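You operate a simulated robot arm through the tools that you are given. There is no shell and no other tool. Be economical: measure what you need, move in short steps, check, and stop when the job is done.

The job below is to be done with a simulated robot arm. You get a single attempt, and the scene is never put back.

Task
Wipe the old grease off the slide block and brush on fresh grease from the red tub.
Fine: rag pad and brush go back, the lid goes back on the tub. A coat counts when it lies all over at full strength: go over it till it gets no stronger. What is to be rubbed or washed off counts as gone when no trace of it is left.
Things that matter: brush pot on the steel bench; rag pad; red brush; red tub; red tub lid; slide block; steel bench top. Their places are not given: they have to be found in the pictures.

The check looks at the end state, three seconds after you hand in, the way a careful person would. Anything else that was tipped, shoved, dropped, spilled or broken makes it a failure. A push-on lid holds only when it is set on centred and level and pressed home; a screw cap is set on level and turned clockwise until tight.

Robot
A 6-joint arm with a two-finger parallel gripper, fixed in place. Base frame: the origin is at the foot of the arm, x ahead of it, y to its left, z up; the work surface is at about z = 800. Lengths are in mm, angles in rad, forces in N, time in s.
With the tool pointing down near the work surface it reaches from about 260 to 680 mm from the base axis. Its first joint turns from -1.152 to 1.152 rad. Payload 2.9 kg.
The tool frame sits at the grasp point between the pads (the TCP): z along the fingers, y along the line on which they close. The tips reach 30 mm beyond it. Largest opening 110 mm; finger width 20, thickness 10; the body of the gripper, 48 by 112 mm, starts 55 mm behind the TCP.
Orientation is told as [roll, pitch, yaw] about the base's x, y, z axes, in that order, counted from this pose: with the fingers straight down and closing along the base's y, the tool's x points along the base's -x, its y along +y and its z along -z.

Tools
- The arm moves only by the tool move_arm. Its arguments are lists of equal length, an entry for each row: "delta_pos": the shift along the tool's x, y, z in units of 30 mm (1.0 is 30 mm), a list of three; "delta_rot": the turn, a rotation vector about the tool's x, y, z in units of 6 degrees (1.0 is 6 degrees), a list of three; "hand": the opening, from 0 (shut) to 1 (fully open). In form: {"delta_pos": [[dx, dy, dz], ...], "delta_rot": [[ax, ay, az], ...], "hand": [hand, ...]}. A call has 1 to 20 rows; each row shifts and turns the commanded pose from where the row before left it, along the tool's axes as they then stand. A call with a number of a shift or a turn outside -1 to 1 is refused whole. Each row takes 0.2 s and may step no farther than 50 mm and 0.15 rad from the row before; otherwise, or with a gripper value out of range, the whole call is refused. Where a pose cannot be reached the arm comes as near as it can. A force on the tool above 40 N (or 10 N above the force at the start of the call, whichever is more), or a blocked arm, ends the call early, and 0.2 s more pass. Each finger travels about 108 mm/s and halts on what it meets, pressing with about 28 N; the grip force reading is that of the motor and also rises with nothing between the fingers. The clock runs only during rows and for 0.2 s after the last one: add rows that do not move to give the fingers time. The reply holds the time, the measured pose of the TCP, the force on the tool along the base axes, the opening and the grip force, in the units named above and with some noise, with the torque about the TCP (base axes, N m) and any sound that the robot's microphone picked up.
- Cameras (640 x 400 px; columns grow to the right, rows downward): "scene" is fixed at [54.1, 417.8, 1408.5]; the picture's right is [-0.91, -0.41, 0.00], its down [-0.17, 0.38, -0.91] and it looks along [0.37, -0.83, -0.42] (base axes); focal length 338 px, centre (320, 200). "wrist" rides on the gripper at [72, 17, -103] in the tool frame; the picture's right is [-0.23, 0.97, 0.00], its down [-0.76, -0.18, -0.62] and it looks along [-0.61, -0.14, 0.78] (tool axes); focal length 222 px, centre (320, 200).
- get_image(camera): a new picture of that camera. The clock stands still meanwhile.
- probe_pixels(camera, pixels): for up to 12 pixels [column, row] of the newest picture of that camera ("zoom" is the newest enlarged one), the place [x, y, z] in the base frame of the surface seen there, good to about 2 mm, but the place of the scene camera against the robot may be out by one fixed shift of up to 12 mm in any direction. The clock stands still meanwhile.
- inspect(camera, box): a new picture of the part [left, top, right, bottom] of that camera's present view, enlarged. The clock stands still meanwhile.
- close_job(): hands the job in; it is judged then, once.

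Work in short steps. Measure before you move; look again where a grasp or a placing could have gone wrong, and mend it. You have 80 turns and 34 pictures in all, those below and enlarged ones among them. Open the gripper and draw the arm clear of the work before you hand the job in, unless the task says otherwise; then end with one line.

The tools are called after "Request:" by a JSON object that holds its "method" and its "body". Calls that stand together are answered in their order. move_arm: Moves the arm, as the interface text tells. Its arguments: {"type":"object","properties":{"delta_pos":{"type":"array","items":{"type":"array","items":{"type":"number"}}},"delta_rot":{"type":"array","items":{"type":"array","items":{"type":"number"}}},"hand":{"type":"array","items":{"type":"number"}}},"required":["delta_pos","delta_rot","hand"]} The other tools are called the same way: get_image (camera) takes a picture; probe_pixels (camera, pixels) gives the place of the surface under pixels of a picture; inspect (camera, box) takes an enlarged picture of a part of a camera's view; close_job () hands the job in.

At the start:

```text
t: 0.0
position: [317.4, -241.2, 1176.3]
tcp_rot: [0.001, -0.001, 0.002]
wrist_force: [0.1, -0.3, -0.3]
moment: [-0.01, 0.01, 0.02]
gripper_width: 110.3
finger_force: 0.0
```

scene: 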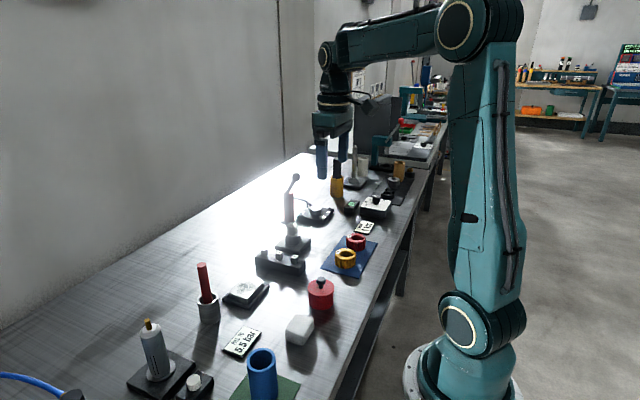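
wrist: 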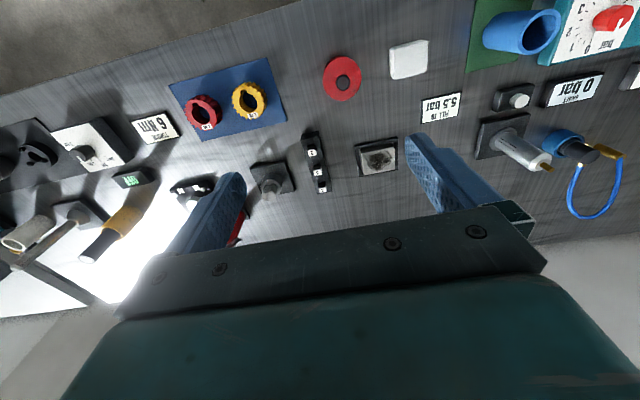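

The red brush in its pot is near scene (207,295), the slide block near (246,292), the tub near (321,293) and the white pad near (300,330). I'll zoom in on that area and get a closer look from the wrist camera.

Request:
{"method": "inspect", "body": {"camera": "scene", "box": [180, 240, 360, 360]}}

Request:
{"method": "inspect", "body": {"camera": "wrist", "box": [220, 20, 480, 250]}}

```text
3.33 times, centred on (270, 300) of scene
```

zoom: 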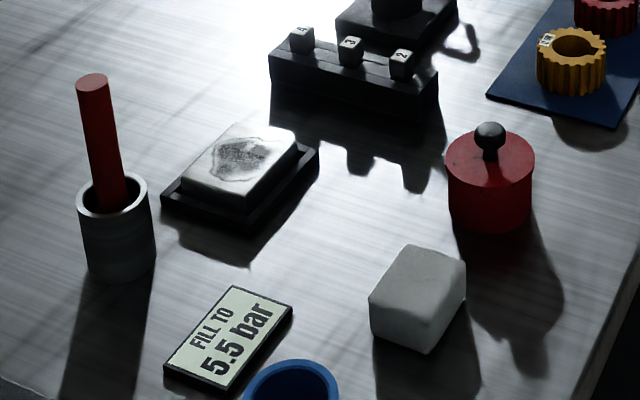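

```text
1.74 times, centred on (350, 135) of wrist
```

zoom: 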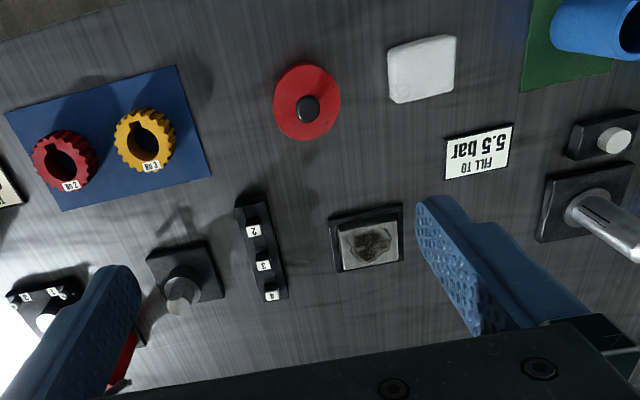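

I'll probe the key objects in the zoomed wrist view, and the brush in the scene view with the tub knob as a reference for the camera shift.

Request:
{"method": "probe_pixels", "body": {"camera": "zoom", "pixels": [[308, 106], [284, 85], [330, 125], [420, 65], [390, 45], [455, 38], [452, 95], [395, 102], [342, 225], [396, 222], [402, 262], [344, 270]]}}

Request:
{"method": "probe_pixels", "body": {"camera": "scene", "pixels": [[321, 278], [205, 263], [206, 280], [208, 296], [208, 312], [246, 287], [302, 320], [224, 325], [199, 299], [218, 297], [240, 360], [321, 300]]}}

```text
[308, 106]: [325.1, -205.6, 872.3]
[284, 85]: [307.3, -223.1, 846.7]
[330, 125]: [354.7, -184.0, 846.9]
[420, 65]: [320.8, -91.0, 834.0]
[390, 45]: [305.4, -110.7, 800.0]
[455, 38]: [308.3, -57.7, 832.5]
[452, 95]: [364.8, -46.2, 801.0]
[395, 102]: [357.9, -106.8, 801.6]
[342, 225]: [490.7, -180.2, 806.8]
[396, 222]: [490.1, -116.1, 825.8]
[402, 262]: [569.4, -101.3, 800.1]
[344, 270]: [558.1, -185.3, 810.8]
```

```text
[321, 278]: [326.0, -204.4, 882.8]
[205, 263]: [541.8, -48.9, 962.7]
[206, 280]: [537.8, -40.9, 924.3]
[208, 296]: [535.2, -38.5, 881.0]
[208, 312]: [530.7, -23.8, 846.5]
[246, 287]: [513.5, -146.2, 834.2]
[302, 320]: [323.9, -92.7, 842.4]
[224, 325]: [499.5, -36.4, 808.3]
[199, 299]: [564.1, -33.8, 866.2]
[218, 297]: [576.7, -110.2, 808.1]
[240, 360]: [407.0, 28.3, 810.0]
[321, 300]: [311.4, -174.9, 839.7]
```

The scene frame reads about 8 mm too high compared with the wrist. The pad is centred near (332,-82), with its top at about 834. I'll move above it and take a closer wrist picture.

Request:
{"method": "move_arm", "body": {"delta_pos": [[-0.05, 0.53, 0.72], [-0.05, 0.53, 0.72], [-0.05, 0.53, 0.72], [-0.05, 0.53, 0.72], [-0.05, 0.53, 0.72], [-0.05, 0.53, 0.72], [-0.05, 0.53, 0.72], [-0.05, 0.53, 0.72], [-0.05, 0.53, 0.72], [-0.05, 0.53, 0.72], [0, 0, 0]], "delta_rot": [[0, 0, 0], [0, 0, 0], [0, 0, 0], [0, 0, 0], [0, 0, 0], [0, 0, 0], [0, 0, 0], [0, 0, 0], [0, 0, 0], [0, 0, 0], [0, 0, 0]], "hand": [1, 1, 1, 1, 1, 1, 1, 1, 1, 1, 1]}}

Request:
{"method": "get_image", "body": {"camera": "wrist"}}

```text
t: 2.4
position: [332.0, -84.8, 960.0]
tcp_rot: [0.0, 0.001, -0.001]
wrist_force: [-0.8, -0.4, -0.1]
moment: [0.03, -0.03, 0.02]
gripper_width: 110.1
finger_force: 0.1
```

```text
29 pictures are left
```

wrist: 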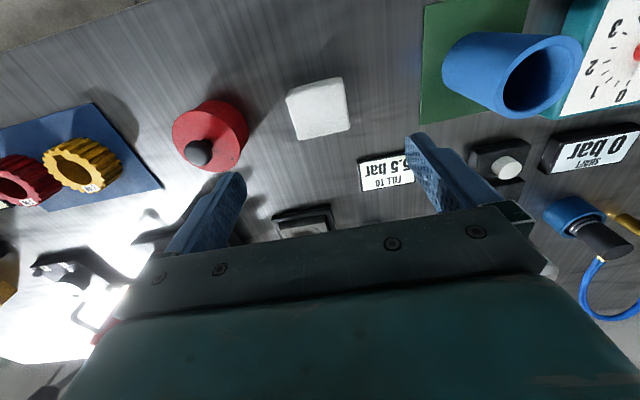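

The pad's top face spans about (287,90)–(350,130). I'll probe its corners plus the tub.

Request:
{"method": "probe_pixels", "body": {"camera": "wrist", "pixels": [[289, 93], [340, 80], [346, 126], [298, 136], [318, 108], [198, 152], [174, 125], [247, 130], [210, 102], [225, 167], [200, 166], [334, 78]]}}

```text
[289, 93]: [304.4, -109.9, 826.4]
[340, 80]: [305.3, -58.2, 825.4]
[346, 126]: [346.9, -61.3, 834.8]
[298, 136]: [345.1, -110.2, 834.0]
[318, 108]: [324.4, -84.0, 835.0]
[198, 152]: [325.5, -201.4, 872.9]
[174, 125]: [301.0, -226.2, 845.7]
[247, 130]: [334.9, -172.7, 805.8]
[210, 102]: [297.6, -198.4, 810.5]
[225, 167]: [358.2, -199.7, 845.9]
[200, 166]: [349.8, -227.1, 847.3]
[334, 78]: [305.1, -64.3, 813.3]
```

The pad is axis-aligned, centred at about (326,-85), 50 mm wide and 35 mm tall. I'll descend to TCP z≈845 and close.

Request:
{"method": "move_arm", "body": {"delta_pos": [[0.2, 0, 0.9], [0, 0, 0.9], [0, 0, 0.9], [0, 0, 0.7], [0, 0, 0.45], [0, 0, 0], [0, 0, 0], [0, 0, 0], [0, 0, 0]], "delta_rot": [[0, 0, 0], [0, 0, 0], [0, 0, 0], [0, 0, 0], [0, 0, 0], [0, 0, 0], [0, 0, 0], [0, 0, 0], [0, 0, 0]], "hand": [1, 1, 1, 1, 1, 1, 0.3, 0.3, 0.3]}}

```text
t: 4.4
position: [328.2, -81.8, 846.0]
tcp_rot: [0.001, 0.0, 0.0]
wrist_force: [-0.1, -0.4, 0.0]
moment: [-0.01, 0.0, -0.03]
gripper_width: 58.9
finger_force: 27.8
```

I hold the pad at width 58.9, force 28. I'll lift to z≈1060 and move behind the block, so the wrist camera sees the block and brush in its upper half.

Request:
{"method": "move_arm", "body": {"delta_pos": [[0, 0, -0.9], [0, 0, -0.9], [0, 0, -0.9], [0, 0, -0.9], [0, 0, -0.9], [0, 0, -0.9], [0, 0, -0.9], [0, 0, -0.9], [-0.9, -0.21, 0], [-0.9, -0.21, 0], [-0.9, -0.21, 0], [-0.9, -0.21, 0], [-0.9, -0.21, 0], [-0.9, -0.21, 0], [-0.9, -0.21, 0], [-0.9, -0.21, 0], [-0.9, -0.21, 0], [0, 0, 0]], "delta_rot": [[0, 0, 0], [0, 0, 0], [0, 0, 0], [0, 0, 0], [0, 0, 0], [0, 0, 0], [0, 0, 0], [0, 0, 0], [0, 0, 0], [0, 0, 0], [0, 0, 0], [0, 0, 0], [0, 0, 0], [0, 0, 0], [0, 0, 0], [0, 0, 0], [0, 0, 0], [0, 0, 0]], "hand": [0.3, 0.3, 0.3, 0.3, 0.3, 0.3, 0.3, 0.3, 0.3, 0.3, 0.3, 0.3, 0.3, 0.3, 0.3, 0.3, 0.3, 0.3]}}

Request:
{"method": "inspect", "body": {"camera": "wrist", "box": [200, 0, 480, 220]}}

```text
t: 8.2
position: [569.5, -138.8, 1060.9]
tcp_rot: [0.0, 0.001, 0.0]
wrist_force: [-0.1, -0.3, -0.5]
moment: [0.02, -0.01, 0.03]
gripper_width: 58.9
finger_force: 28.0
```

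```text
1.82 times, centred on (340, 110) of wrist
```

zoom: 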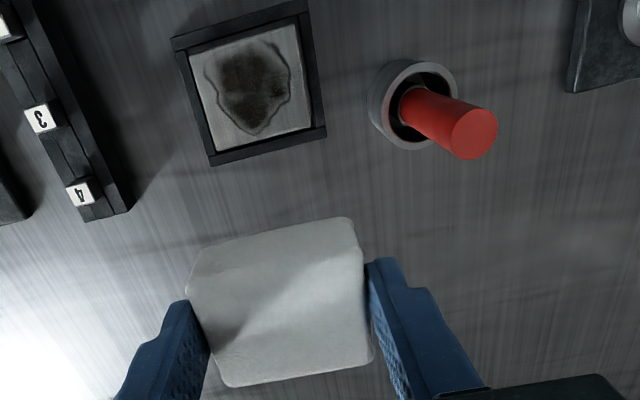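

The block's light face has corners near (190,58), (297,24), (312,128), (218,150), and the pot is at (415,105). I'll probe these.

Request:
{"method": "probe_pixels", "body": {"camera": "zoom", "pixels": [[192, 58], [296, 27], [310, 127], [219, 149], [250, 85], [183, 75], [266, 154], [475, 130], [415, 104], [375, 95], [420, 62], [420, 145]]}}

Request:
{"method": "probe_pixels", "body": {"camera": "zoom", "pixels": [[455, 85], [395, 68], [385, 130], [458, 135], [490, 125], [480, 112], [462, 155], [435, 105], [280, 300], [250, 150], [310, 60], [178, 45]]}}

```text
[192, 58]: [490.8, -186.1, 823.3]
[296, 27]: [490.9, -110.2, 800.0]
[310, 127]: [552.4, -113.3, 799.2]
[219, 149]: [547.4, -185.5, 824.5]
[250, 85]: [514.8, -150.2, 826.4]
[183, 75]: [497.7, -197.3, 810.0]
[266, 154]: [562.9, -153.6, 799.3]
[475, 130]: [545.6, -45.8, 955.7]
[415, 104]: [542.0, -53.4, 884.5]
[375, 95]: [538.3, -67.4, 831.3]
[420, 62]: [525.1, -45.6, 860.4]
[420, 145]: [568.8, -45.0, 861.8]
```

```text
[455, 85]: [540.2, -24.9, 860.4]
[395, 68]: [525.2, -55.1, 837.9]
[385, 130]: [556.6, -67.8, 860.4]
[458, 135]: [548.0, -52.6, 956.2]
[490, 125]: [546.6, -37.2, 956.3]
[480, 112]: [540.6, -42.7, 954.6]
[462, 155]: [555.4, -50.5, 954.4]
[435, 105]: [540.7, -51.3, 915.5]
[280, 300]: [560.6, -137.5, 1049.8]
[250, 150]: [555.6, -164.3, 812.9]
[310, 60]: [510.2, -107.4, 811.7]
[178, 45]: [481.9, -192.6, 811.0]
```

The block's top face is centred at about (520,-152), z 826, and roughly 62 mm square. The pad bottom hangs 46 mm below the TCP. I'll go above the block to z≈885.

Request:
{"method": "move_arm", "body": {"delta_pos": [[0.83, -0.22, 0], [0.83, -0.22, 0], [0, 0, 1], [0, 0, 1], [0, 0, 1], [0, 0, 1], [0, 0, 1], [0, 0, 0.8], [0, 0, 0]], "delta_rot": [[0, 0, 0], [0, 0, 0], [0, 0, 0], [0, 0, 0], [0, 0, 0], [0, 0, 0], [0, 0, 0], [0, 0, 0], [0, 0, 0]], "hand": [0.3, 0.3, 0.3, 0.3, 0.3, 0.3, 0.3, 0.3, 0.3]}}

Request:
{"method": "move_arm", "body": {"delta_pos": [[0, 0, 0.2], [0, 0, 0.1], [0, 0, 0.1], [0, 0, 0.1], [0, 0, 0.05], [0, 0, 0]], "delta_rot": [[0, 0, 0], [0, 0, 0], [0, 0, 0], [0, 0, 0], [0, 0, 0], [0, 0, 0]], "hand": [0.3, 0.3, 0.3, 0.3, 0.3, 0.3]}}

```text
t: 10.2
position: [519.1, -151.4, 887.5]
tcp_rot: [0.001, 0.0, 0.0]
wrist_force: [-0.1, -0.1, -0.8]
moment: [0.04, 0.0, 0.01]
gripper_width: 59.1
finger_force: 28.1
```

```text
t: 11.6
position: [520.2, -151.6, 870.2]
tcp_rot: [-0.001, 0.0, 0.001]
wrist_force: [-0.2, 0.0, -1.1]
moment: [0.04, 0.06, -0.04]
gripper_width: 58.8
finger_force: 28.0
```

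Force is still about 1 N at z 870, so there's no firm contact yet. I'll press down in small steps.

Request:
{"method": "move_arm", "body": {"delta_pos": [[0, 0, 0.05], [0, 0, 0.05], [0, 0, 0]], "delta_rot": [[0, 0, 0], [0, 0, 0], [0, 0, 0]], "hand": [0.3, 0.3, 0.3]}}

```text
t: 12.4
position: [520.8, -152.5, 869.2]
tcp_rot: [0.001, -0.002, -0.001]
wrist_force: [-8.5, 4.6, 25.9]
moment: [0.22, 0.43, 0.01]
gripper_width: 58.9
finger_force: 27.9
```

Firm contact at 26 N. I'll ease off slightly and sweep back and forth in x at several y offsets.

Request:
{"method": "move_arm", "body": {"delta_pos": [[0, 0, -0.03], [0.4, 0, 0], [0.4, 0, 0], [-0.4, 0, 0], [-0.4, 0, 0], [-0.4, 0, 0], [-0.4, 0, 0], [0, 0.3, 0], [0.4, 0.1, 0], [0.4, 0, 0], [0.4, 0, 0], [0.4, 0, 0], [0, -0.4, 0], [0, -0.4, 0], [-0.4, 0, 0], [-0.4, 0, 0], [-0.4, 0, 0], [-0.4, 0, 0], [0.4, 0.2, 0], [0.4, 0.2, 0]], "delta_rot": [[0, 0, 0], [0, 0, 0], [0, 0, 0], [0, 0, 0], [0, 0, 0], [0, 0, 0], [0, 0, 0], [0, 0, 0], [0, 0, 0], [0, 0, 0], [0, 0, 0], [0, 0, 0], [0, 0, 0], [0, 0, 0], [0, 0, 0], [0, 0, 0], [0, 0, 0], [0, 0, 0], [0, 0, 0], [0, 0, 0]], "hand": [0.3, 0.3, 0.3, 0.3, 0.3, 0.3, 0.3, 0.3, 0.3, 0.3, 0.3, 0.3, 0.3, 0.3, 0.3, 0.3, 0.3, 0.3, 0.3, 0.3]}}

```text
t: 16.6
position: [521.4, -151.3, 869.0]
tcp_rot: [-0.003, -0.006, 0.0]
wrist_force: [8.6, -2.6, 16.9]
moment: [-0.06, -0.15, -0.01]
gripper_width: 59.0
finger_force: 28.3
```

The sweep ran in full with about 17 N of contact. I'll repeat it in y, then look.

Request:
{"method": "move_arm", "body": {"delta_pos": [[0.4, 0.3, 0], [0.3, 0.3, 0], [0, -0.4, 0], [0, -0.4, 0], [0, -0.4, 0], [-0.4, 0, 0], [-0.3, 0.4, 0], [0, 0.4, 0], [0, 0.4, 0], [-0.4, 0, 0], [-0.3, -0.4, 0], [0, -0.4, 0], [0, -0.4, 0], [0.4, 0.3, 0], [0.4, 0.3, 0], [0.3, 0, 0], [0, 0, 0]], "delta_rot": [[0, 0, 0], [0, 0, 0], [0, 0, 0], [0, 0, 0], [0, 0, 0], [0, 0, 0], [0, 0, 0], [0, 0, 0], [0, 0, 0], [0, 0, 0], [0, 0, 0], [0, 0, 0], [0, 0, 0], [0, 0, 0], [0, 0, 0], [0, 0, 0], [0, 0, 0]], "hand": [0.3, 0.3, 0.3, 0.3, 0.3, 0.3, 0.3, 0.3, 0.3, 0.3, 0.3, 0.3, 0.3, 0.3, 0.3, 0.3, 0.3]}}

Request:
{"method": "move_arm", "body": {"delta_pos": [[0, 0, -1], [0, 0, -1], [0, 0, -1], [0, 0, -1], [-1, 0, -0.5], [-1, 0, 0], [0, 0, 0]], "delta_rot": [[0, 0, 0], [0, 0, 0], [0, 0, 0], [0, 0, 0], [0, 0, 0], [0, 0, 0], [0, 0, 0]], "hand": [0.3, 0.3, 0.3, 0.3, 0.3, 0.3, 0.3]}}

Request:
{"method": "inspect", "body": {"camera": "wrist", "box": [200, 0, 440, 180]}}

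```text
t: 20.2
position: [507.9, -151.9, 868.5]
tcp_rot: [-0.001, -0.001, 0.002]
wrist_force: [7.9, -0.4, 15.5]
moment: [0.05, -0.4, -0.04]
gripper_width: 59.1
finger_force: 28.4
```

```text
t: 21.8
position: [569.5, -154.7, 1004.5]
tcp_rot: [0.001, -0.001, -0.001]
wrist_force: [0.4, -1.1, -0.1]
moment: [0.02, -0.02, 0.01]
gripper_width: 58.6
finger_force: 27.8
```

```text
2.22 times, centred on (320, 90) of wrist
```

zoom: 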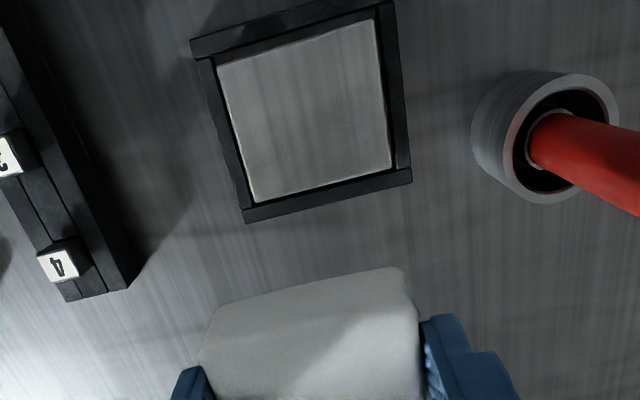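

The block looks nearly clean, with perhaps a faint grey patch near (280,165). I'll probe its exact corners, then wipe one more round.

Request:
{"method": "probe_pixels", "body": {"camera": "zoom", "pixels": [[222, 70], [370, 24], [386, 162], [256, 198], [300, 110]]}}

Request:
{"method": "move_arm", "body": {"delta_pos": [[1, 0, 0], [0.65, 0.05, 0], [0, 0, 1], [0, 0, 1], [0, 0, 1], [0, 0, 1], [0, 0, 0.2], [0, 0, 0.1], [0, 0, 0.1], [0, 0, 0.04], [0, 0, 0.04], [0, 0, 0]], "delta_rot": [[0, 0, 0], [0, 0, 0], [0, 0, 0], [0, 0, 0], [0, 0, 0], [0, 0, 0], [0, 0, 0], [0, 0, 0], [0, 0, 0], [0, 0, 0], [0, 0, 0], [0, 0, 0]], "hand": [0.3, 0.3, 0.3, 0.3, 0.3, 0.3, 0.3, 0.3, 0.3, 0.3, 0.3, 0.3]}}

```text
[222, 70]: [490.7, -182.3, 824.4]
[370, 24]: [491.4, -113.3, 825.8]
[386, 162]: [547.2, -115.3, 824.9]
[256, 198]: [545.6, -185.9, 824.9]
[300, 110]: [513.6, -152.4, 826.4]
```

```text
t: 24.4
position: [517.4, -152.7, 868.3]
tcp_rot: [-0.001, -0.001, 0.001]
wrist_force: [-0.5, 1.1, 2.3]
moment: [0.01, -0.05, 0.03]
gripper_width: 59.0
finger_force: 28.2
```

Only light contact of 2 N. I'll press a little more and sweep again with a slightly wider y range (face y −186…−112).

Request:
{"method": "move_arm", "body": {"delta_pos": [[0, 0, 0.05], [0.4, 0.4, 0], [0.3, 0.4, 0], [-0.45, 0, 0], [-0.45, 0, 0], [-0.45, 0, 0], [0, -0.4, 0], [0.45, 0, 0], [0.45, 0, 0], [0.45, 0, 0], [0, -0.4, 0], [-0.45, 0, 0], [-0.45, 0, 0], [-0.45, 0, 0], [0, -0.45, 0], [0.45, 0, 0], [0.45, 0, 0], [0.45, 0, 0], [-0.35, 0.25, 0], [-0.3, 0.25, 0]], "delta_rot": [[0, 0, 0], [0, 0, 0], [0, 0, 0], [0, 0, 0], [0, 0, 0], [0, 0, 0], [0, 0, 0], [0, 0, 0], [0, 0, 0], [0, 0, 0], [0, 0, 0], [0, 0, 0], [0, 0, 0], [0, 0, 0], [0, 0, 0], [0, 0, 0], [0, 0, 0], [0, 0, 0], [0, 0, 0], [0, 0, 0]], "hand": [0.3, 0.3, 0.3, 0.3, 0.3, 0.3, 0.3, 0.3, 0.3, 0.3, 0.3, 0.3, 0.3, 0.3, 0.3, 0.3, 0.3, 0.3, 0.3, 0.3]}}

Request:
{"method": "move_arm", "body": {"delta_pos": [[-0.3, 0.4, 0], [-0.3, 0.2, 0], [0, -0.45, 0], [0, -0.45, 0], [0, -0.4, 0], [0.4, 0, 0], [0, 0.45, 0], [0, 0.45, 0], [0, 0.4, 0], [0.4, 0, 0], [0, -0.45, 0], [0, -0.45, 0], [0, -0.4, 0], [0.4, 0, 0], [0, 0.45, 0], [0, 0.45, 0], [-0.3, 0, 0], [-0.3, -0.2, 0], [0, 0, 0]], "delta_rot": [[0, 0, 0], [0, 0, 0], [0, 0, 0], [0, 0, 0], [0, 0, 0], [0, 0, 0], [0, 0, 0], [0, 0, 0], [0, 0, 0], [0, 0, 0], [0, 0, 0], [0, 0, 0], [0, 0, 0], [0, 0, 0], [0, 0, 0], [0, 0, 0], [0, 0, 0], [0, 0, 0], [0, 0, 0]], "hand": [0.3, 0.3, 0.3, 0.3, 0.3, 0.3, 0.3, 0.3, 0.3, 0.3, 0.3, 0.3, 0.3, 0.3, 0.3, 0.3, 0.3, 0.3, 0.3]}}

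Request:
{"method": "move_arm", "body": {"delta_pos": [[0, 0, -1], [0, 0, -1], [0, 0, -1], [0, 0, -1], [-1, 0, -0.5], [-0.65, 0, 0], [0, 0, 0]], "delta_rot": [[0, 0, 0], [0, 0, 0], [0, 0, 0], [0, 0, 0], [0, 0, 0], [0, 0, 0], [0, 0, 0]], "hand": [0.3, 0.3, 0.3, 0.3, 0.3, 0.3, 0.3]}}

Request:
{"method": "inspect", "body": {"camera": "wrist", "box": [260, 0, 370, 90]}}

```text
t: 28.6
position: [515.4, -149.4, 868.1]
tcp_rot: [0.0, 0.0, -0.003]
wrist_force: [-7.4, -7.8, 22.9]
moment: [-0.4, 0.15, -0.02]
gripper_width: 58.8
finger_force: 28.3
```

```text
t: 32.6
position: [514.9, -148.8, 868.9]
tcp_rot: [0.001, 0.001, 0.0]
wrist_force: [0.3, 0.2, -0.5]
moment: [-0.01, 0.0, -0.01]
gripper_width: 58.9
finger_force: 27.6
```

```text
t: 34.2
position: [563.4, -148.3, 1002.7]
tcp_rot: [-0.002, 0.003, 0.001]
wrist_force: [0.4, 0.0, 0.0]
moment: [-0.01, -0.03, 0.0]
gripper_width: 59.0
finger_force: 27.8
```

```text
4.44 times, centred on (315, 45) of wrist
```

zoom: 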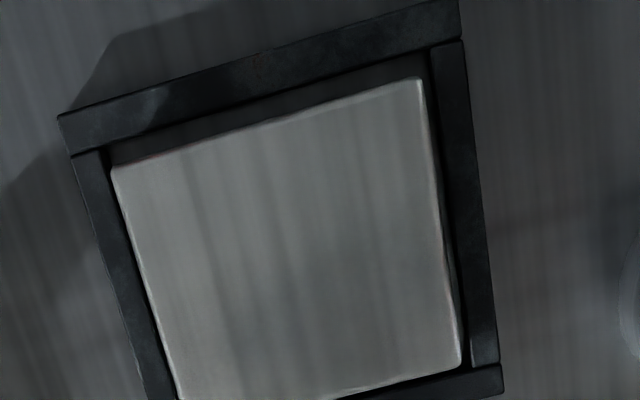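

The face is clean, with only uniform reflection streaks left. I'll return the pad to (327,-82).

Request:
{"method": "move_arm", "body": {"delta_pos": [[0.983, 0.276, 0], [0.983, 0.276, 0], [0.983, 0.276, 0], [0.983, 0.276, 0], [0.983, 0.276, 0], [0.983, 0.276, 0], [0.983, 0.276, 0], [0.983, 0.276, 0], [0, 0, 1], [0, 0, 1], [0, 0, 1], [0, 0, 1], [0, 0, 1], [0, 0, 0]], "delta_rot": [[0, 0, 0], [0, 0, 0], [0, 0, 0], [0, 0, 0], [0, 0, 0], [0, 0, 0], [0, 0, 0], [0, 0, 0], [0, 0, 0], [0, 0, 0], [0, 0, 0], [0, 0, 0], [0, 0, 0], [0, 0, 0]], "hand": [0.3, 0.3, 0.3, 0.3, 0.3, 0.3, 0.3, 0.3, 0.3, 0.3, 0.3, 0.3, 0.3, 0.3]}}

Request:
{"method": "move_arm", "body": {"delta_pos": [[0, 0, 0.1], [0, 0, 0.1], [0, 0, 0.05], [0, 0, 0]], "delta_rot": [[0, 0, 0], [0, 0, 0], [0, 0, 0], [0, 0, 0]], "hand": [0.3, 0.3, 0.3, 0.3]}}

```text
t: 37.2
position: [329.0, -84.0, 852.8]
tcp_rot: [-0.001, 0.0, -0.001]
wrist_force: [-0.6, -0.6, -0.3]
moment: [0.0, -0.01, 0.01]
gripper_width: 58.7
finger_force: 27.7
```

```text
t: 38.2
position: [330.4, -83.0, 844.9]
tcp_rot: [0.001, 0.001, 0.001]
wrist_force: [0.7, 1.1, -0.2]
moment: [0.01, 0.03, -0.01]
gripper_width: 59.2
finger_force: 28.8
```

No contact yet, so I'll keep lowering in small steps until the pad touches.

Request:
{"method": "move_arm", "body": {"delta_pos": [[0, 0, 0.05], [0, 0, 0.04], [0, 0, 0]], "delta_rot": [[0, 0, 0], [0, 0, 0], [0, 0, 0]], "hand": [0.3, 0.3, 0.3]}}

```text
t: 39.0
position: [331.5, -83.9, 843.8]
tcp_rot: [-0.002, -0.002, -0.001]
wrist_force: [-6.0, 3.1, 34.6]
moment: [0.09, 0.25, 0.01]
gripper_width: 59.1
finger_force: 27.9
```

34 N of contact: the pad is down. I'll release, raise, and move over the tub for a close look.

Request:
{"method": "move_arm", "body": {"delta_pos": [[0, 0, -0.05], [0, 0, 0], [0, 0, 0], [0, 0, 0], [0, 0, -1], [0, 0, -1], [0, 0, -1], [0, 0, -1], [0, -1, 0], [0, -1, 0], [0, -1, 0], [0, -1, 0], [0, 0, 0]], "delta_rot": [[0, 0, 0], [0, 0, 0], [0, 0, 0], [0, 0, 0], [0, 0, 0], [0, 0, 0], [0, 0, 0], [0, 0, 0], [0, 0, 0], [0, 0, 0], [0, 0, 0], [0, 0, 0], [0, 0, 0]], "hand": [0.8, 0.8, 0.8, 0.8, 0.8, 0.8, 0.8, 0.8, 0.8, 0.8, 0.8, 0.8, 0.8]}}

Request:
{"method": "get_image", "body": {"camera": "wrist"}}

```text
t: 41.8
position: [328.4, -204.8, 964.6]
tcp_rot: [0.001, 0.0, 0.0]
wrist_force: [-0.1, 0.4, -0.8]
moment: [0.0, 0.02, -0.01]
gripper_width: 87.9
finger_force: 0.0
```

```text
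25 pictures are left
```

wrist: 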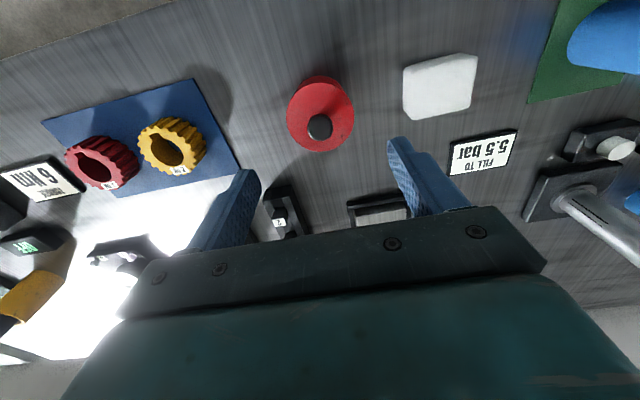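

The pad sits flat back at its place. The knob is at (320,126) and the lid spans 287–354; I'll probe these.

Request:
{"method": "probe_pixels", "body": {"camera": "wrist", "pixels": [[320, 126], [320, 116], [311, 127], [329, 127], [320, 135], [291, 112], [350, 104], [318, 90], [330, 146], [300, 143], [320, 79], [440, 85]]}}

```text
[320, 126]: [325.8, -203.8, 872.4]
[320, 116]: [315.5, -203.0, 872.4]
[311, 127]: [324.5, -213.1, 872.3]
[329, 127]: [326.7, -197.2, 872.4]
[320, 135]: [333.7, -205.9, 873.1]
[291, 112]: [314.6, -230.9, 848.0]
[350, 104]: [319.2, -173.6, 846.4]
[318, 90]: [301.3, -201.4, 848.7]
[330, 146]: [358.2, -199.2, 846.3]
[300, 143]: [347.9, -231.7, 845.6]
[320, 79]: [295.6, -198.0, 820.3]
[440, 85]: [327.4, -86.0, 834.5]
```

The knob is centred at about (326,-204), top z 872.5, and the lid top is at 847. I'll descend to TCP z≈882 and close on the knob.

Request:
{"method": "move_arm", "body": {"delta_pos": [[0.07, 0, 0.9], [0, 0, 0.9], [0, 0, 0.95], [0, 0, 0], [0, 0, 0], [0, 0, 0], [0, 0, 0]], "delta_rot": [[0, 0, 0], [0, 0, 0], [0, 0, 0], [0, 0, 0], [0, 0, 0], [0, 0, 0], [0, 0, 0]], "hand": [0.6, 0.6, 0.6, 0.6, 0, 0, 0]}}

```text
t: 43.4
position: [325.6, -202.7, 882.3]
tcp_rot: [-0.002, -0.001, -0.001]
wrist_force: [0.6, 0.6, -0.3]
moment: [0.01, 0.0, -0.04]
gripper_width: 22.5
finger_force: 28.2
```

The knob is gripped at width 22.5. I'll lift gently.

Request:
{"method": "move_arm", "body": {"delta_pos": [[0, 0, -0.1], [0, 0, -0.2], [0, 0, -0.3], [0, 0, -0.5], [0, 0, -0.5], [0, 0, 0]], "delta_rot": [[0, 0, 0], [0, 0, 0], [0, 0, 0], [0, 0, 0], [0, 0, 0], [0, 0, 0]], "hand": [0, 0, 0, 0, 0, 0]}}

Request:
{"method": "get_image", "body": {"camera": "wrist"}}

```text
t: 44.8
position: [327.5, -204.4, 930.5]
tcp_rot: [-0.001, 0.0, 0.001]
wrist_force: [-0.6, 0.0, -0.6]
moment: [0.01, -0.02, 0.01]
gripper_width: 22.3
finger_force: 27.7
```

```text
24 pictures are left
```

wrist: 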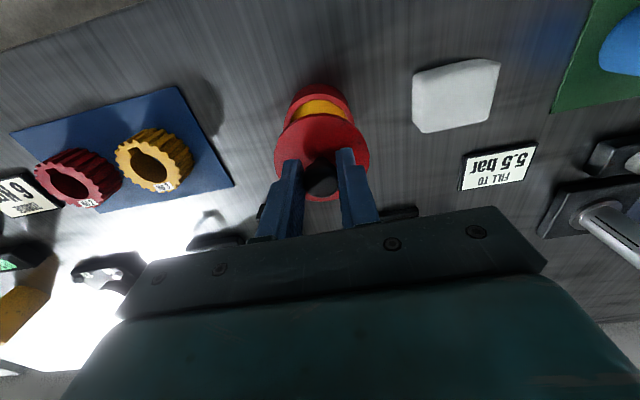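

The lid is free and the tub shows yellow grease. I'll set the lid down on the empty bench at (415,-150), lowering slowly to contact.

Request:
{"method": "move_arm", "body": {"delta_pos": [[-0.73, 0.45, 0], [-0.73, 0.45, 0], [-0.73, 0.45, 0], [-0.73, 0.45, 0], [0, 0, 0.8], [0, 0, 0.8], [0, 0, 0.3], [0, 0, 0]], "delta_rot": [[0, 0, 0], [0, 0, 0], [0, 0, 0], [0, 0, 0], [0, 0, 0], [0, 0, 0], [0, 0, 0], [0, 0, 0]], "hand": [0, 0, 0, 0, 0, 0, 0, 0]}}

Request:
{"method": "inspect", "body": {"camera": "scene", "box": [180, 200, 400, 350]}}

```text
t: 46.6
position: [415.2, -149.0, 871.4]
tcp_rot: [-0.001, 0.0, 0.0]
wrist_force: [-0.1, 0.5, -0.9]
moment: [-0.03, 0.02, 0.02]
gripper_width: 22.2
finger_force: 28.1
```

```text
2.67 times, centred on (290, 275) of scene
```

zoom: 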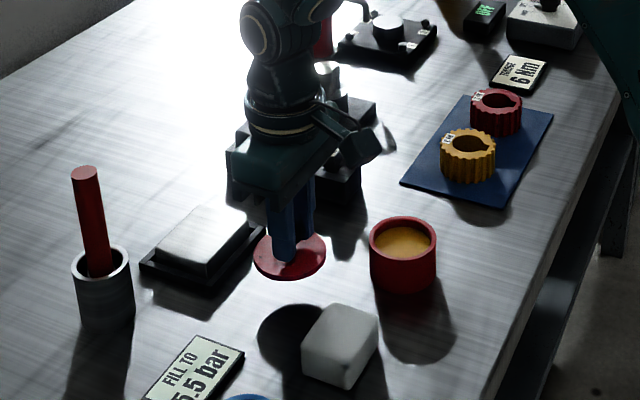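

The lid is a thin disc and the space is clear. I'll lower it until contact.

Request:
{"method": "move_arm", "body": {"delta_pos": [[0, 0, 0.4], [0, 0, 0.3], [0, 0, 0.1], [0, 0, 0.1], [0, 0, 0.05], [0, 0, 0.05], [0, 0, 0]], "delta_rot": [[0, 0, 0], [0, 0, 0], [0, 0, 0], [0, 0, 0], [0, 0, 0], [0, 0, 0], [0, 0, 0]], "hand": [0, 0, 0, 0, 0, 0, 0]}}

```text
t: 48.2
position: [417.0, -150.4, 843.3]
tcp_rot: [-0.001, -0.002, 0.0]
wrist_force: [-1.2, 3.4, 25.7]
moment: [0.09, -0.12, 0.04]
gripper_width: 22.4
finger_force: 28.5
```

The lid rests on the bench at TCP z 843. I'll release, raise to about 1013, and move over the brush.

Request:
{"method": "move_arm", "body": {"delta_pos": [[0, 0, -0.03], [0, 0, 0], [0, 0, 0], [0, 0, -0.95], [0, 0, -0.95], [0, 0, -0.95], [0, 0, -0.95], [0, 0, -0.95], [0, 0, -0.95], [-0.86, 0.695, 0], [-0.86, 0.695, 0], [-0.86, 0.695, 0], [-0.86, 0.695, 0], [-0.86, 0.695, 0], [0, 0, 0]], "delta_rot": [[0, 0, 0], [0, 0, 0], [0, 0, 0], [0, 0, 0], [0, 0, 0], [0, 0, 0], [0, 0, 0], [0, 0, 0], [0, 0, 0], [0, 0, 0], [0, 0, 0], [0, 0, 0], [0, 0, 0], [0, 0, 0], [0, 0, 0]], "hand": [0.5, 0.5, 0.5, 0.5, 0.5, 0.5, 0.5, 0.5, 0.5, 0.5, 0.5, 0.5, 0.5, 0.5, 0.5]}}

Request:
{"method": "get_image", "body": {"camera": "wrist"}}

Request:
{"method": "inspect", "body": {"camera": "scene", "box": [150, 200, 310, 340]}}

```text
t: 51.4
position: [545.0, -47.0, 1010.2]
tcp_rot: [0.001, 0.001, -0.001]
wrist_force: [0.2, -0.3, 0.5]
moment: [-0.01, 0.01, -0.01]
gripper_width: 55.2
finger_force: 0.1
```

```text
22 pictures are left
```

wrist: 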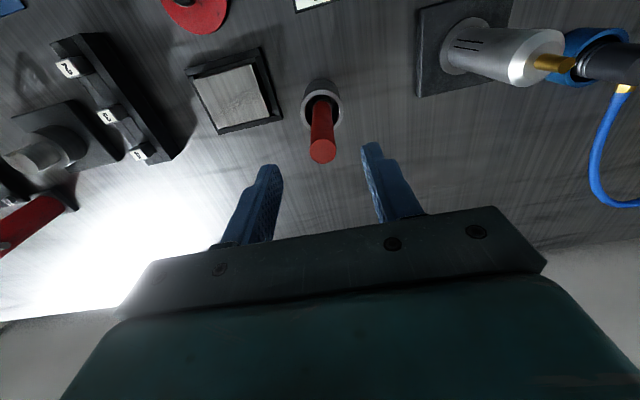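

```text
2.86 times, centred on (230, 270) of scene
```

zoom: 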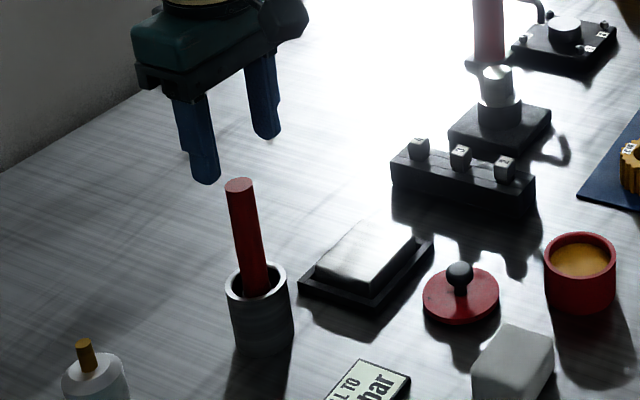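

The lid lies flat on the bench. I'll probe the handle's top and side to get its position and lean.

Request:
{"method": "probe_pixels", "body": {"camera": "wrist", "pixels": [[322, 152], [311, 152], [333, 150], [322, 142], [322, 161], [310, 120], [332, 118], [321, 105], [303, 108], [341, 105], [320, 82], [322, 130]]}}

Request:
{"method": "probe_pixels", "body": {"camera": "zoom", "pixels": [[238, 200], [244, 225], [250, 250], [255, 275], [236, 183], [236, 275], [272, 275], [459, 267]]}}

```text
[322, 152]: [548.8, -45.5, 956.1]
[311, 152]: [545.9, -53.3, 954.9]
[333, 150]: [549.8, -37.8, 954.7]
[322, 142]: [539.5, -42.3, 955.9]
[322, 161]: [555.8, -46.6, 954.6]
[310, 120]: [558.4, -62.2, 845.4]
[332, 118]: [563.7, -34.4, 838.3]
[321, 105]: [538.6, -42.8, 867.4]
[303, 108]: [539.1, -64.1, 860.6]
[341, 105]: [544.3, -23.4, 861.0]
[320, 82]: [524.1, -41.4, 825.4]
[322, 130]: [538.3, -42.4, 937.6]
```

```text
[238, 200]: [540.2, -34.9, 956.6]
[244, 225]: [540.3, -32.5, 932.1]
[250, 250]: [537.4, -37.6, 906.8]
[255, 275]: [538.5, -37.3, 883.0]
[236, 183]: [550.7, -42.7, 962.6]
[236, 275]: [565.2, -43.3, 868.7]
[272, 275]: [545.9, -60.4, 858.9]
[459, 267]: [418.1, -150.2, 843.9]
```

The handle is vertical, centred at about (548,-45), 18 mm in diameter, top z 956. I'll descend to TCP z≈930 and close.

Request:
{"method": "move_arm", "body": {"delta_pos": [[-0.1, 0.05, 0.9], [0, 0, 0.9], [0, 0, 0.87], [0, 0, 0], [0, 0, 0], [0, 0, 0], [0, 0, 0]], "delta_rot": [[0, 0, 0], [0, 0, 0], [0, 0, 0], [0, 0, 0], [0, 0, 0], [0, 0, 0], [0, 0, 0]], "hand": [0.5, 0.5, 0.5, 0.5, 0, 0, 0]}}

Request:
{"method": "move_arm", "body": {"delta_pos": [[0, 0, -0.3], [0, 0, -0.8], [0, 0, -0.9], [0, 0, -0.9], [0, 0, 0]], "delta_rot": [[0, 0, 0], [0, 0, 0], [0, 0, 0], [0, 0, 0], [0, 0, 0]], "hand": [0, 0, 0, 0, 0]}}

Request:
{"method": "inspect", "body": {"camera": "scene", "box": [120, 170, 280, 330]}}

```text
t: 53.0
position: [544.9, -42.8, 932.4]
tcp_rot: [-0.001, 0.0, -0.001]
wrist_force: [-0.1, 0.6, -0.2]
moment: [-0.01, 0.03, -0.02]
gripper_width: 19.8
finger_force: 27.3
```

```text
t: 54.2
position: [546.8, -45.4, 1022.4]
tcp_rot: [0.0, 0.0, 0.001]
wrist_force: [-0.5, 0.5, -0.7]
moment: [0.01, 0.01, -0.02]
gripper_width: 19.7
finger_force: 28.2
```

```text
2.50 times, centred on (200, 250) of scene
```

zoom: 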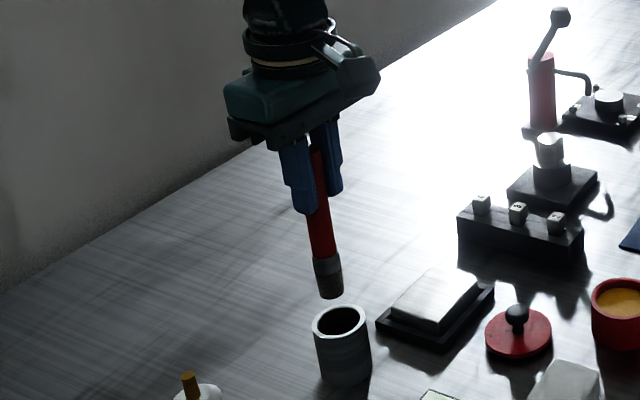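

The brush is out of the pot, with the bristle tip near (332,296). I'll probe its length.

Request:
{"method": "probe_pixels", "body": {"camera": "zoom", "pixels": [[331, 296], [330, 280], [330, 268], [324, 288], [340, 285], [320, 230], [340, 320], [617, 300], [600, 292], [620, 322]]}}

```text
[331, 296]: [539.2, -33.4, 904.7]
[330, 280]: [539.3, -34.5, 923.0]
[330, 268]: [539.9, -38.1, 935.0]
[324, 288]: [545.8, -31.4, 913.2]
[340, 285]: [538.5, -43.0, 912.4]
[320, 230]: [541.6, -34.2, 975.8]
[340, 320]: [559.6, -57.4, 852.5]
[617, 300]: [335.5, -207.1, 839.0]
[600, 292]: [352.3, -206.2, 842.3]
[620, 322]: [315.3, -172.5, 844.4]
```

The tip is about 127 mm below the TCP. I'll move over the tub and measure the grease level with the wrist camera.

Request:
{"method": "move_arm", "body": {"delta_pos": [[0.917, -0.6625, 0], [0.917, -0.6625, 0], [0.917, -0.6625, 0], [0.917, -0.6625, 0], [0.917, -0.6625, 0], [0.917, -0.6625, 0], [0.917, -0.6625, 0], [0.917, -0.6625, 0], [0, 0, 0]], "delta_rot": [[0, 0, 0], [0, 0, 0], [0, 0, 0], [0, 0, 0], [0, 0, 0], [0, 0, 0], [0, 0, 0], [0, 0, 0], [0, 0, 0]], "hand": [0, 0, 0, 0, 0, 0, 0, 0, 0]}}

Request:
{"method": "inspect", "body": {"camera": "wrist", "box": [240, 0, 400, 160]}}

```text
t: 56.2
position: [326.2, -204.2, 1024.9]
tcp_rot: [0.001, -0.001, 0.001]
wrist_force: [0.0, -0.4, -0.5]
moment: [-0.04, 0.01, 0.0]
gripper_width: 20.1
finger_force: 27.9
```

```text
2.50 times, centred on (320, 80) of wrist
```

zoom: 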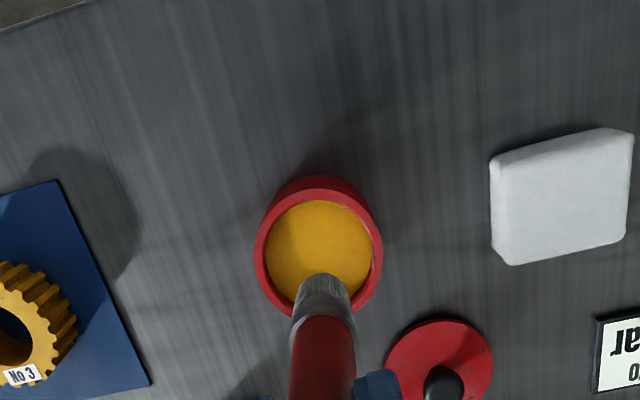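

I'll probe the grease surface, the rim points and the bristle tip.

Request:
{"method": "probe_pixels", "body": {"camera": "zoom", "pixels": [[318, 225], [285, 260], [345, 245], [260, 250], [377, 240], [320, 194], [280, 300], [368, 300], [322, 280], [305, 290], [340, 290], [325, 310]]}}

```text
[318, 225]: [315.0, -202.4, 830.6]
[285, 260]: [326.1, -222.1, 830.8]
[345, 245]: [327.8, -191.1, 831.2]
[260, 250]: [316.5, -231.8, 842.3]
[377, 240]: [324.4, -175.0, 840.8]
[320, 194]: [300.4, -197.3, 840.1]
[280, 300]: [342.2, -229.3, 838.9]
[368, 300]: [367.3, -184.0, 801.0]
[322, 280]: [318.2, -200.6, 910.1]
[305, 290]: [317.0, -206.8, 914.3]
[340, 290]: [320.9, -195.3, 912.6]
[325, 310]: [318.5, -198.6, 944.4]
```

Grease is at z 831 and the rim at 841, centred at about (327,-204). I'll dip the tip about 9 mm deep with a small stir, then lift.

Request:
{"method": "move_arm", "body": {"delta_pos": [[0, 0, 0.9], [0, 0, 0.8], [0, 0, 0.5], [0, 0, 0.35], [0.2, 0, 0], [-0.2, 0.2, 0], [-0.2, -0.2, 0], [0.2, -0.2, 0], [0, 0.2, 0], [0, 0, 0]], "delta_rot": [[0, 0, 0], [0, 0, 0], [0, 0, 0], [0, 0, 0], [0, 0, 0], [0, 0, 0], [0, 0, 0], [0, 0, 0], [0, 0, 0], [0, 0, 0]], "hand": [0, 0, 0, 0, 0, 0, 0, 0, 0, 0]}}

Request:
{"method": "move_arm", "body": {"delta_pos": [[0, 0, -0.5], [0, 0, -0.9], [0, 0, -0.9], [0, 0, 0]], "delta_rot": [[0, 0, 0], [0, 0, 0], [0, 0, 0], [0, 0, 0]], "hand": [0, 0, 0, 0]}}

Request:
{"method": "inspect", "body": {"camera": "wrist", "box": [240, 0, 400, 160]}}

```text
t: 58.4
position: [327.4, -202.7, 945.8]
tcp_rot: [0.0, 0.001, 0.0]
wrist_force: [0.1, 1.3, 0.1]
moment: [-0.01, -0.01, 0.04]
gripper_width: 19.9
finger_force: 28.3
```

```text
t: 59.4
position: [329.8, -202.6, 1013.5]
tcp_rot: [-0.001, 0.0, 0.0]
wrist_force: [-0.2, -1.4, 0.1]
moment: [-0.01, -0.02, -0.01]
gripper_width: 19.8
finger_force: 28.1
```

```text
2.50 times, centred on (320, 80) of wrist
```

zoom: 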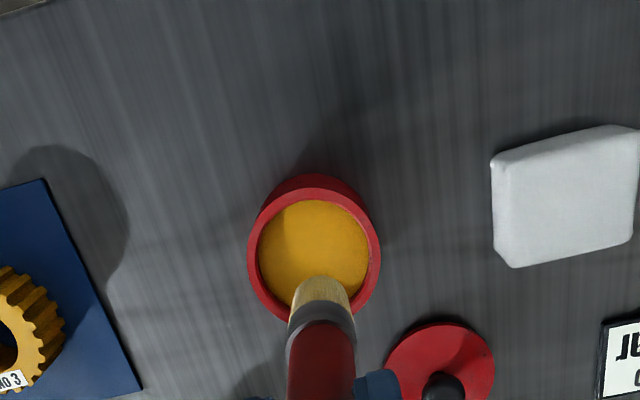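

The bristles are loaded yellow. I'll move over the block corner (496,-178) and lower to just above it.

Request:
{"method": "move_arm", "body": {"delta_pos": [[-0.933, 0.14, 0], [-0.933, 0.14, 0], [-0.933, 0.14, 0], [-0.933, 0.14, 0], [-0.933, 0.14, 0], [-0.933, 0.14, 0], [0, 0, 0.8], [0, 0, 0.7], [0, 0, 0.2], [0, 0, 0]], "delta_rot": [[0, 0, 0], [0, 0, 0], [0, 0, 0], [0, 0, 0], [0, 0, 0], [0, 0, 0], [0, 0, 0], [0, 0, 0], [0, 0, 0], [0, 0, 0]], "hand": [0, 0, 0, 0, 0, 0, 0, 0, 0, 0]}}

Request:
{"method": "move_arm", "body": {"delta_pos": [[0, 0, 0.1], [0, 0, 0.1], [0, 0, 0.1], [0, 0, 0.05], [0, 0, 0]], "delta_rot": [[0, 0, 0], [0, 0, 0], [0, 0, 0], [0, 0, 0], [0, 0, 0]], "hand": [0, 0, 0, 0, 0]}}

```text
t: 61.6
position: [494.5, -177.8, 961.4]
tcp_rot: [0.0, 0.001, 0.0]
wrist_force: [-0.3, 0.2, -0.3]
moment: [0.0, 0.05, 0.01]
gripper_width: 19.7
finger_force: 27.8
```

```text
t: 62.8
position: [494.6, -177.3, 950.8]
tcp_rot: [0.001, 0.0, 0.001]
wrist_force: [-0.1, -0.3, -1.0]
moment: [0.04, -0.01, -0.01]
gripper_width: 19.9
finger_force: 27.9
```

No contact yet, so I'll continue in 1.5 mm steps.

Request:
{"method": "move_arm", "body": {"delta_pos": [[0, 0, 0.05], [0, 0, 0.05], [0, 0, 0]], "delta_rot": [[0, 0, 0], [0, 0, 0], [0, 0, 0]], "hand": [0, 0, 0]}}

Request:
{"method": "inspect", "body": {"camera": "wrist", "box": [240, 0, 400, 160]}}

```text
t: 63.6
position: [496.3, -179.4, 949.6]
tcp_rot: [0.0, -0.002, -0.001]
wrist_force: [0.9, 0.2, 0.0]
moment: [0.02, -0.01, -0.01]
gripper_width: 20.0
finger_force: 27.9
```

```text
2.50 times, centred on (320, 80) of wrist
```

zoom: 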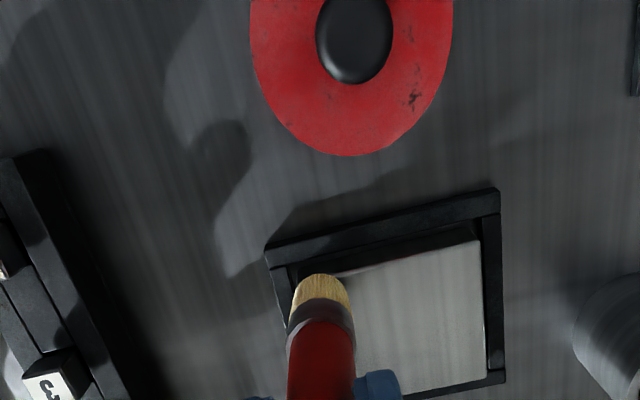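

The brush is over the block's near-left corner, still just above it. I'll keep lowering.

Request:
{"method": "move_arm", "body": {"delta_pos": [[0, 0, 0.04], [0, 0, 0.04], [0, 0, 0]], "delta_rot": [[0, 0, 0], [0, 0, 0], [0, 0, 0]], "hand": [0, 0, 0]}}

```text
t: 64.4
position: [497.4, -177.0, 946.4]
tcp_rot: [-0.001, -0.001, -0.001]
wrist_force: [-0.7, 0.8, -1.1]
moment: [-0.03, 0.01, -0.02]
gripper_width: 19.8
finger_force: 27.7
```

Request:
{"method": "move_arm", "body": {"delta_pos": [[0, 0, 0.04], [0, 0, 0.04], [0, 0, 0]], "delta_rot": [[0, 0, 0], [0, 0, 0], [0, 0, 0]], "hand": [0, 0, 0]}}

```text
t: 65.2
position: [495.8, -177.1, 943.8]
tcp_rot: [-0.001, 0.0, 0.001]
wrist_force: [0.1, 0.3, -1.1]
moment: [0.03, 0.03, 0.0]
gripper_width: 19.6
finger_force: 27.5
```

Still about −1 N (just the tool weight), so I'll lower a few more millimetres with checks.

Request:
{"method": "move_arm", "body": {"delta_pos": [[0, 0, 0.04], [0, 0, 0.04], [0, 0, 0]], "delta_rot": [[0, 0, 0], [0, 0, 0], [0, 0, 0]], "hand": [0, 0, 0]}}

Request:
{"method": "inspect", "body": {"camera": "scene", "box": [200, 240, 300, 320]}}

```text
t: 66.0
position: [496.2, -175.6, 942.3]
tcp_rot: [0.001, -0.002, 0.0]
wrist_force: [0.0, -1.5, 2.9]
moment: [-0.23, -0.03, 0.01]
gripper_width: 19.7
finger_force: 27.7
```

```text
5.00 times, centred on (250, 280) of scene
```

zoom: 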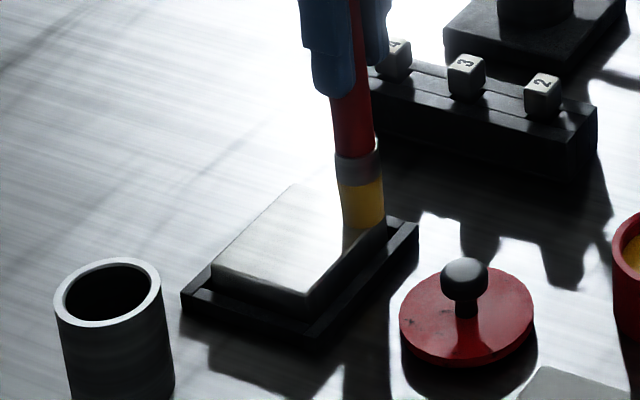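

Contact is made (2.9 N at TCP z≈942). I'll press 1 mm more and brush along y in lanes about 10 mm apart.

Request:
{"method": "move_arm", "body": {"delta_pos": [[0, 0, 0.04], [0, 0.62, 0], [0, 0.62, 0], [0, 0.62, 0], [-0.37, 0, 0], [0, -0.62, 0], [0, -0.62, 0], [0, -0.62, 0], [-0.37, 0, 0], [0, 0.62, 0], [0, 0.62, 0], [0, 0.62, 0], [-0.37, 0, 0], [0, -0.62, 0], [0, -0.62, 0], [0, -0.62, 0], [-0.37, 0, 0], [0, 0.62, 0], [0, 0.62, 0], [0, 0.62, 0]], "delta_rot": [[0, 0, 0], [0, 0, 0], [0, 0, 0], [0, 0, 0], [0, 0, 0], [0, 0, 0], [0, 0, 0], [0, 0, 0], [0, 0, 0], [0, 0, 0], [0, 0, 0], [0, 0, 0], [0, 0, 0], [0, 0, 0], [0, 0, 0], [0, 0, 0], [0, 0, 0], [0, 0, 0], [0, 0, 0], [0, 0, 0]], "hand": [0, 0, 0, 0, 0, 0, 0, 0, 0, 0, 0, 0, 0, 0, 0, 0, 0, 0, 0, 0]}}

Request:
{"method": "inspect", "body": {"camera": "wrist", "box": [200, 0, 400, 180]}}

```text
t: 70.2
position: [537.4, -123.7, 939.8]
tcp_rot: [0.0, 0.001, 0.0]
wrist_force: [-0.9, -0.5, -1.3]
moment: [-0.01, 0.01, -0.01]
gripper_width: 20.1
finger_force: 28.0
```

```text
2.22 times, centred on (300, 90) of wrist
```

zoom: 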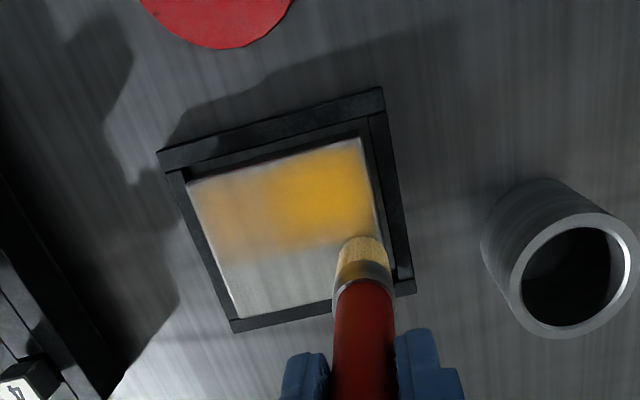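

The coat is taking on the near half but the brush has run dry. I'll re-dip, going deeper this time.

Request:
{"method": "move_arm", "body": {"delta_pos": [[0, 0, -0.8], [0, 0, -0.8], [0, 0, -0.8], [0.879, -0.346, 0], [0.879, -0.346, 0], [0.879, -0.346, 0], [0.879, -0.346, 0], [0.879, -0.346, 0], [0.879, -0.346, 0], [0.879, -0.346, 0], [0.879, -0.346, 0], [0, 0, 0.9], [0, 0, 0.8], [0, 0, 0.5], [0, 0, 0.35], [0, 0, 0]], "delta_rot": [[0, 0, 0], [0, 0, 0], [0, 0, 0], [0, 0, 0], [0, 0, 0], [0, 0, 0], [0, 0, 0], [0, 0, 0], [0, 0, 0], [0, 0, 0], [0, 0, 0], [0, 0, 0], [0, 0, 0], [0, 0, 0], [0, 0, 0], [0, 0, 0]], "hand": [0, 0, 0, 0, 0, 0, 0, 0, 0, 0, 0, 0, 0, 0, 0, 0]}}

```text
t: 73.6
position: [330.8, -205.9, 938.3]
tcp_rot: [-0.004, -0.005, 0.003]
wrist_force: [2.5, -1.2, 23.4]
moment: [-0.1, -0.4, -0.02]
gripper_width: 20.4
finger_force: 27.8
```

There's 23 N here, so the grease surface acts firm. I'll back off 3 mm, lift out, and go to the far half of the block, starting at (538,-177).

Request:
{"method": "move_arm", "body": {"delta_pos": [[0, 0, -0.1], [0.15, 0.15, 0], [-0.15, -0.15, 0], [0, 0, -0.8], [0, 0, -0.8], [0, 0, -0.8], [-0.88, 0.1, 0], [-0.88, 0.1, 0], [-0.88, 0.1, 0], [-0.88, 0.1, 0], [-0.88, 0.1, 0], [-0.88, 0.1, 0], [-0.88, 0.15, 0], [-0.88, 0.15, 0], [0, 0, 0.9], [0, 0, 0.9], [0, 0, 0.4], [0, 0, 0]], "delta_rot": [[0, 0, 0], [0, 0, 0], [0, 0, 0], [0, 0, 0], [0, 0, 0], [0, 0, 0], [0, 0, 0], [0, 0, 0], [0, 0, 0], [0, 0, 0], [0, 0, 0], [0, 0, 0], [0, 0, 0], [0, 0, 0], [0, 0, 0], [0, 0, 0], [0, 0, 0], [0, 0, 0]], "hand": [0, 0, 0, 0, 0, 0, 0, 0, 0, 0, 0, 0, 0, 0, 0, 0, 0, 0]}}

Request:
{"method": "move_arm", "body": {"delta_pos": [[0, 0, 0.05], [0, 0, 0.05], [0, 0, 0]], "delta_rot": [[0, 0, 0], [0, 0, 0], [0, 0, 0]], "hand": [0, 0, 0]}}

```text
t: 77.4
position: [539.9, -178.7, 943.5]
tcp_rot: [-0.001, 0.0, -0.001]
wrist_force: [-0.8, 0.4, 0.1]
moment: [0.03, 0.01, 0.01]
gripper_width: 20.1
finger_force: 27.7
```

```text
t: 78.2
position: [539.5, -177.8, 942.5]
tcp_rot: [0.002, 0.001, 0.001]
wrist_force: [0.2, 1.0, -0.9]
moment: [-0.01, -0.04, 0.02]
gripper_width: 20.0
finger_force: 27.8
```

Not touching at 942. I'll lower more, in small steps.

Request:
{"method": "move_arm", "body": {"delta_pos": [[0, 0, 0.05], [0, 0, 0.05], [0, 0, 0]], "delta_rot": [[0, 0, 0], [0, 0, 0], [0, 0, 0]], "hand": [0, 0, 0]}}

```text
t: 79.0
position: [539.7, -177.9, 940.0]
tcp_rot: [-0.002, -0.002, 0.0]
wrist_force: [-0.2, -0.4, -1.1]
moment: [0.02, -0.03, -0.02]
gripper_width: 20.3
finger_force: 28.0
```

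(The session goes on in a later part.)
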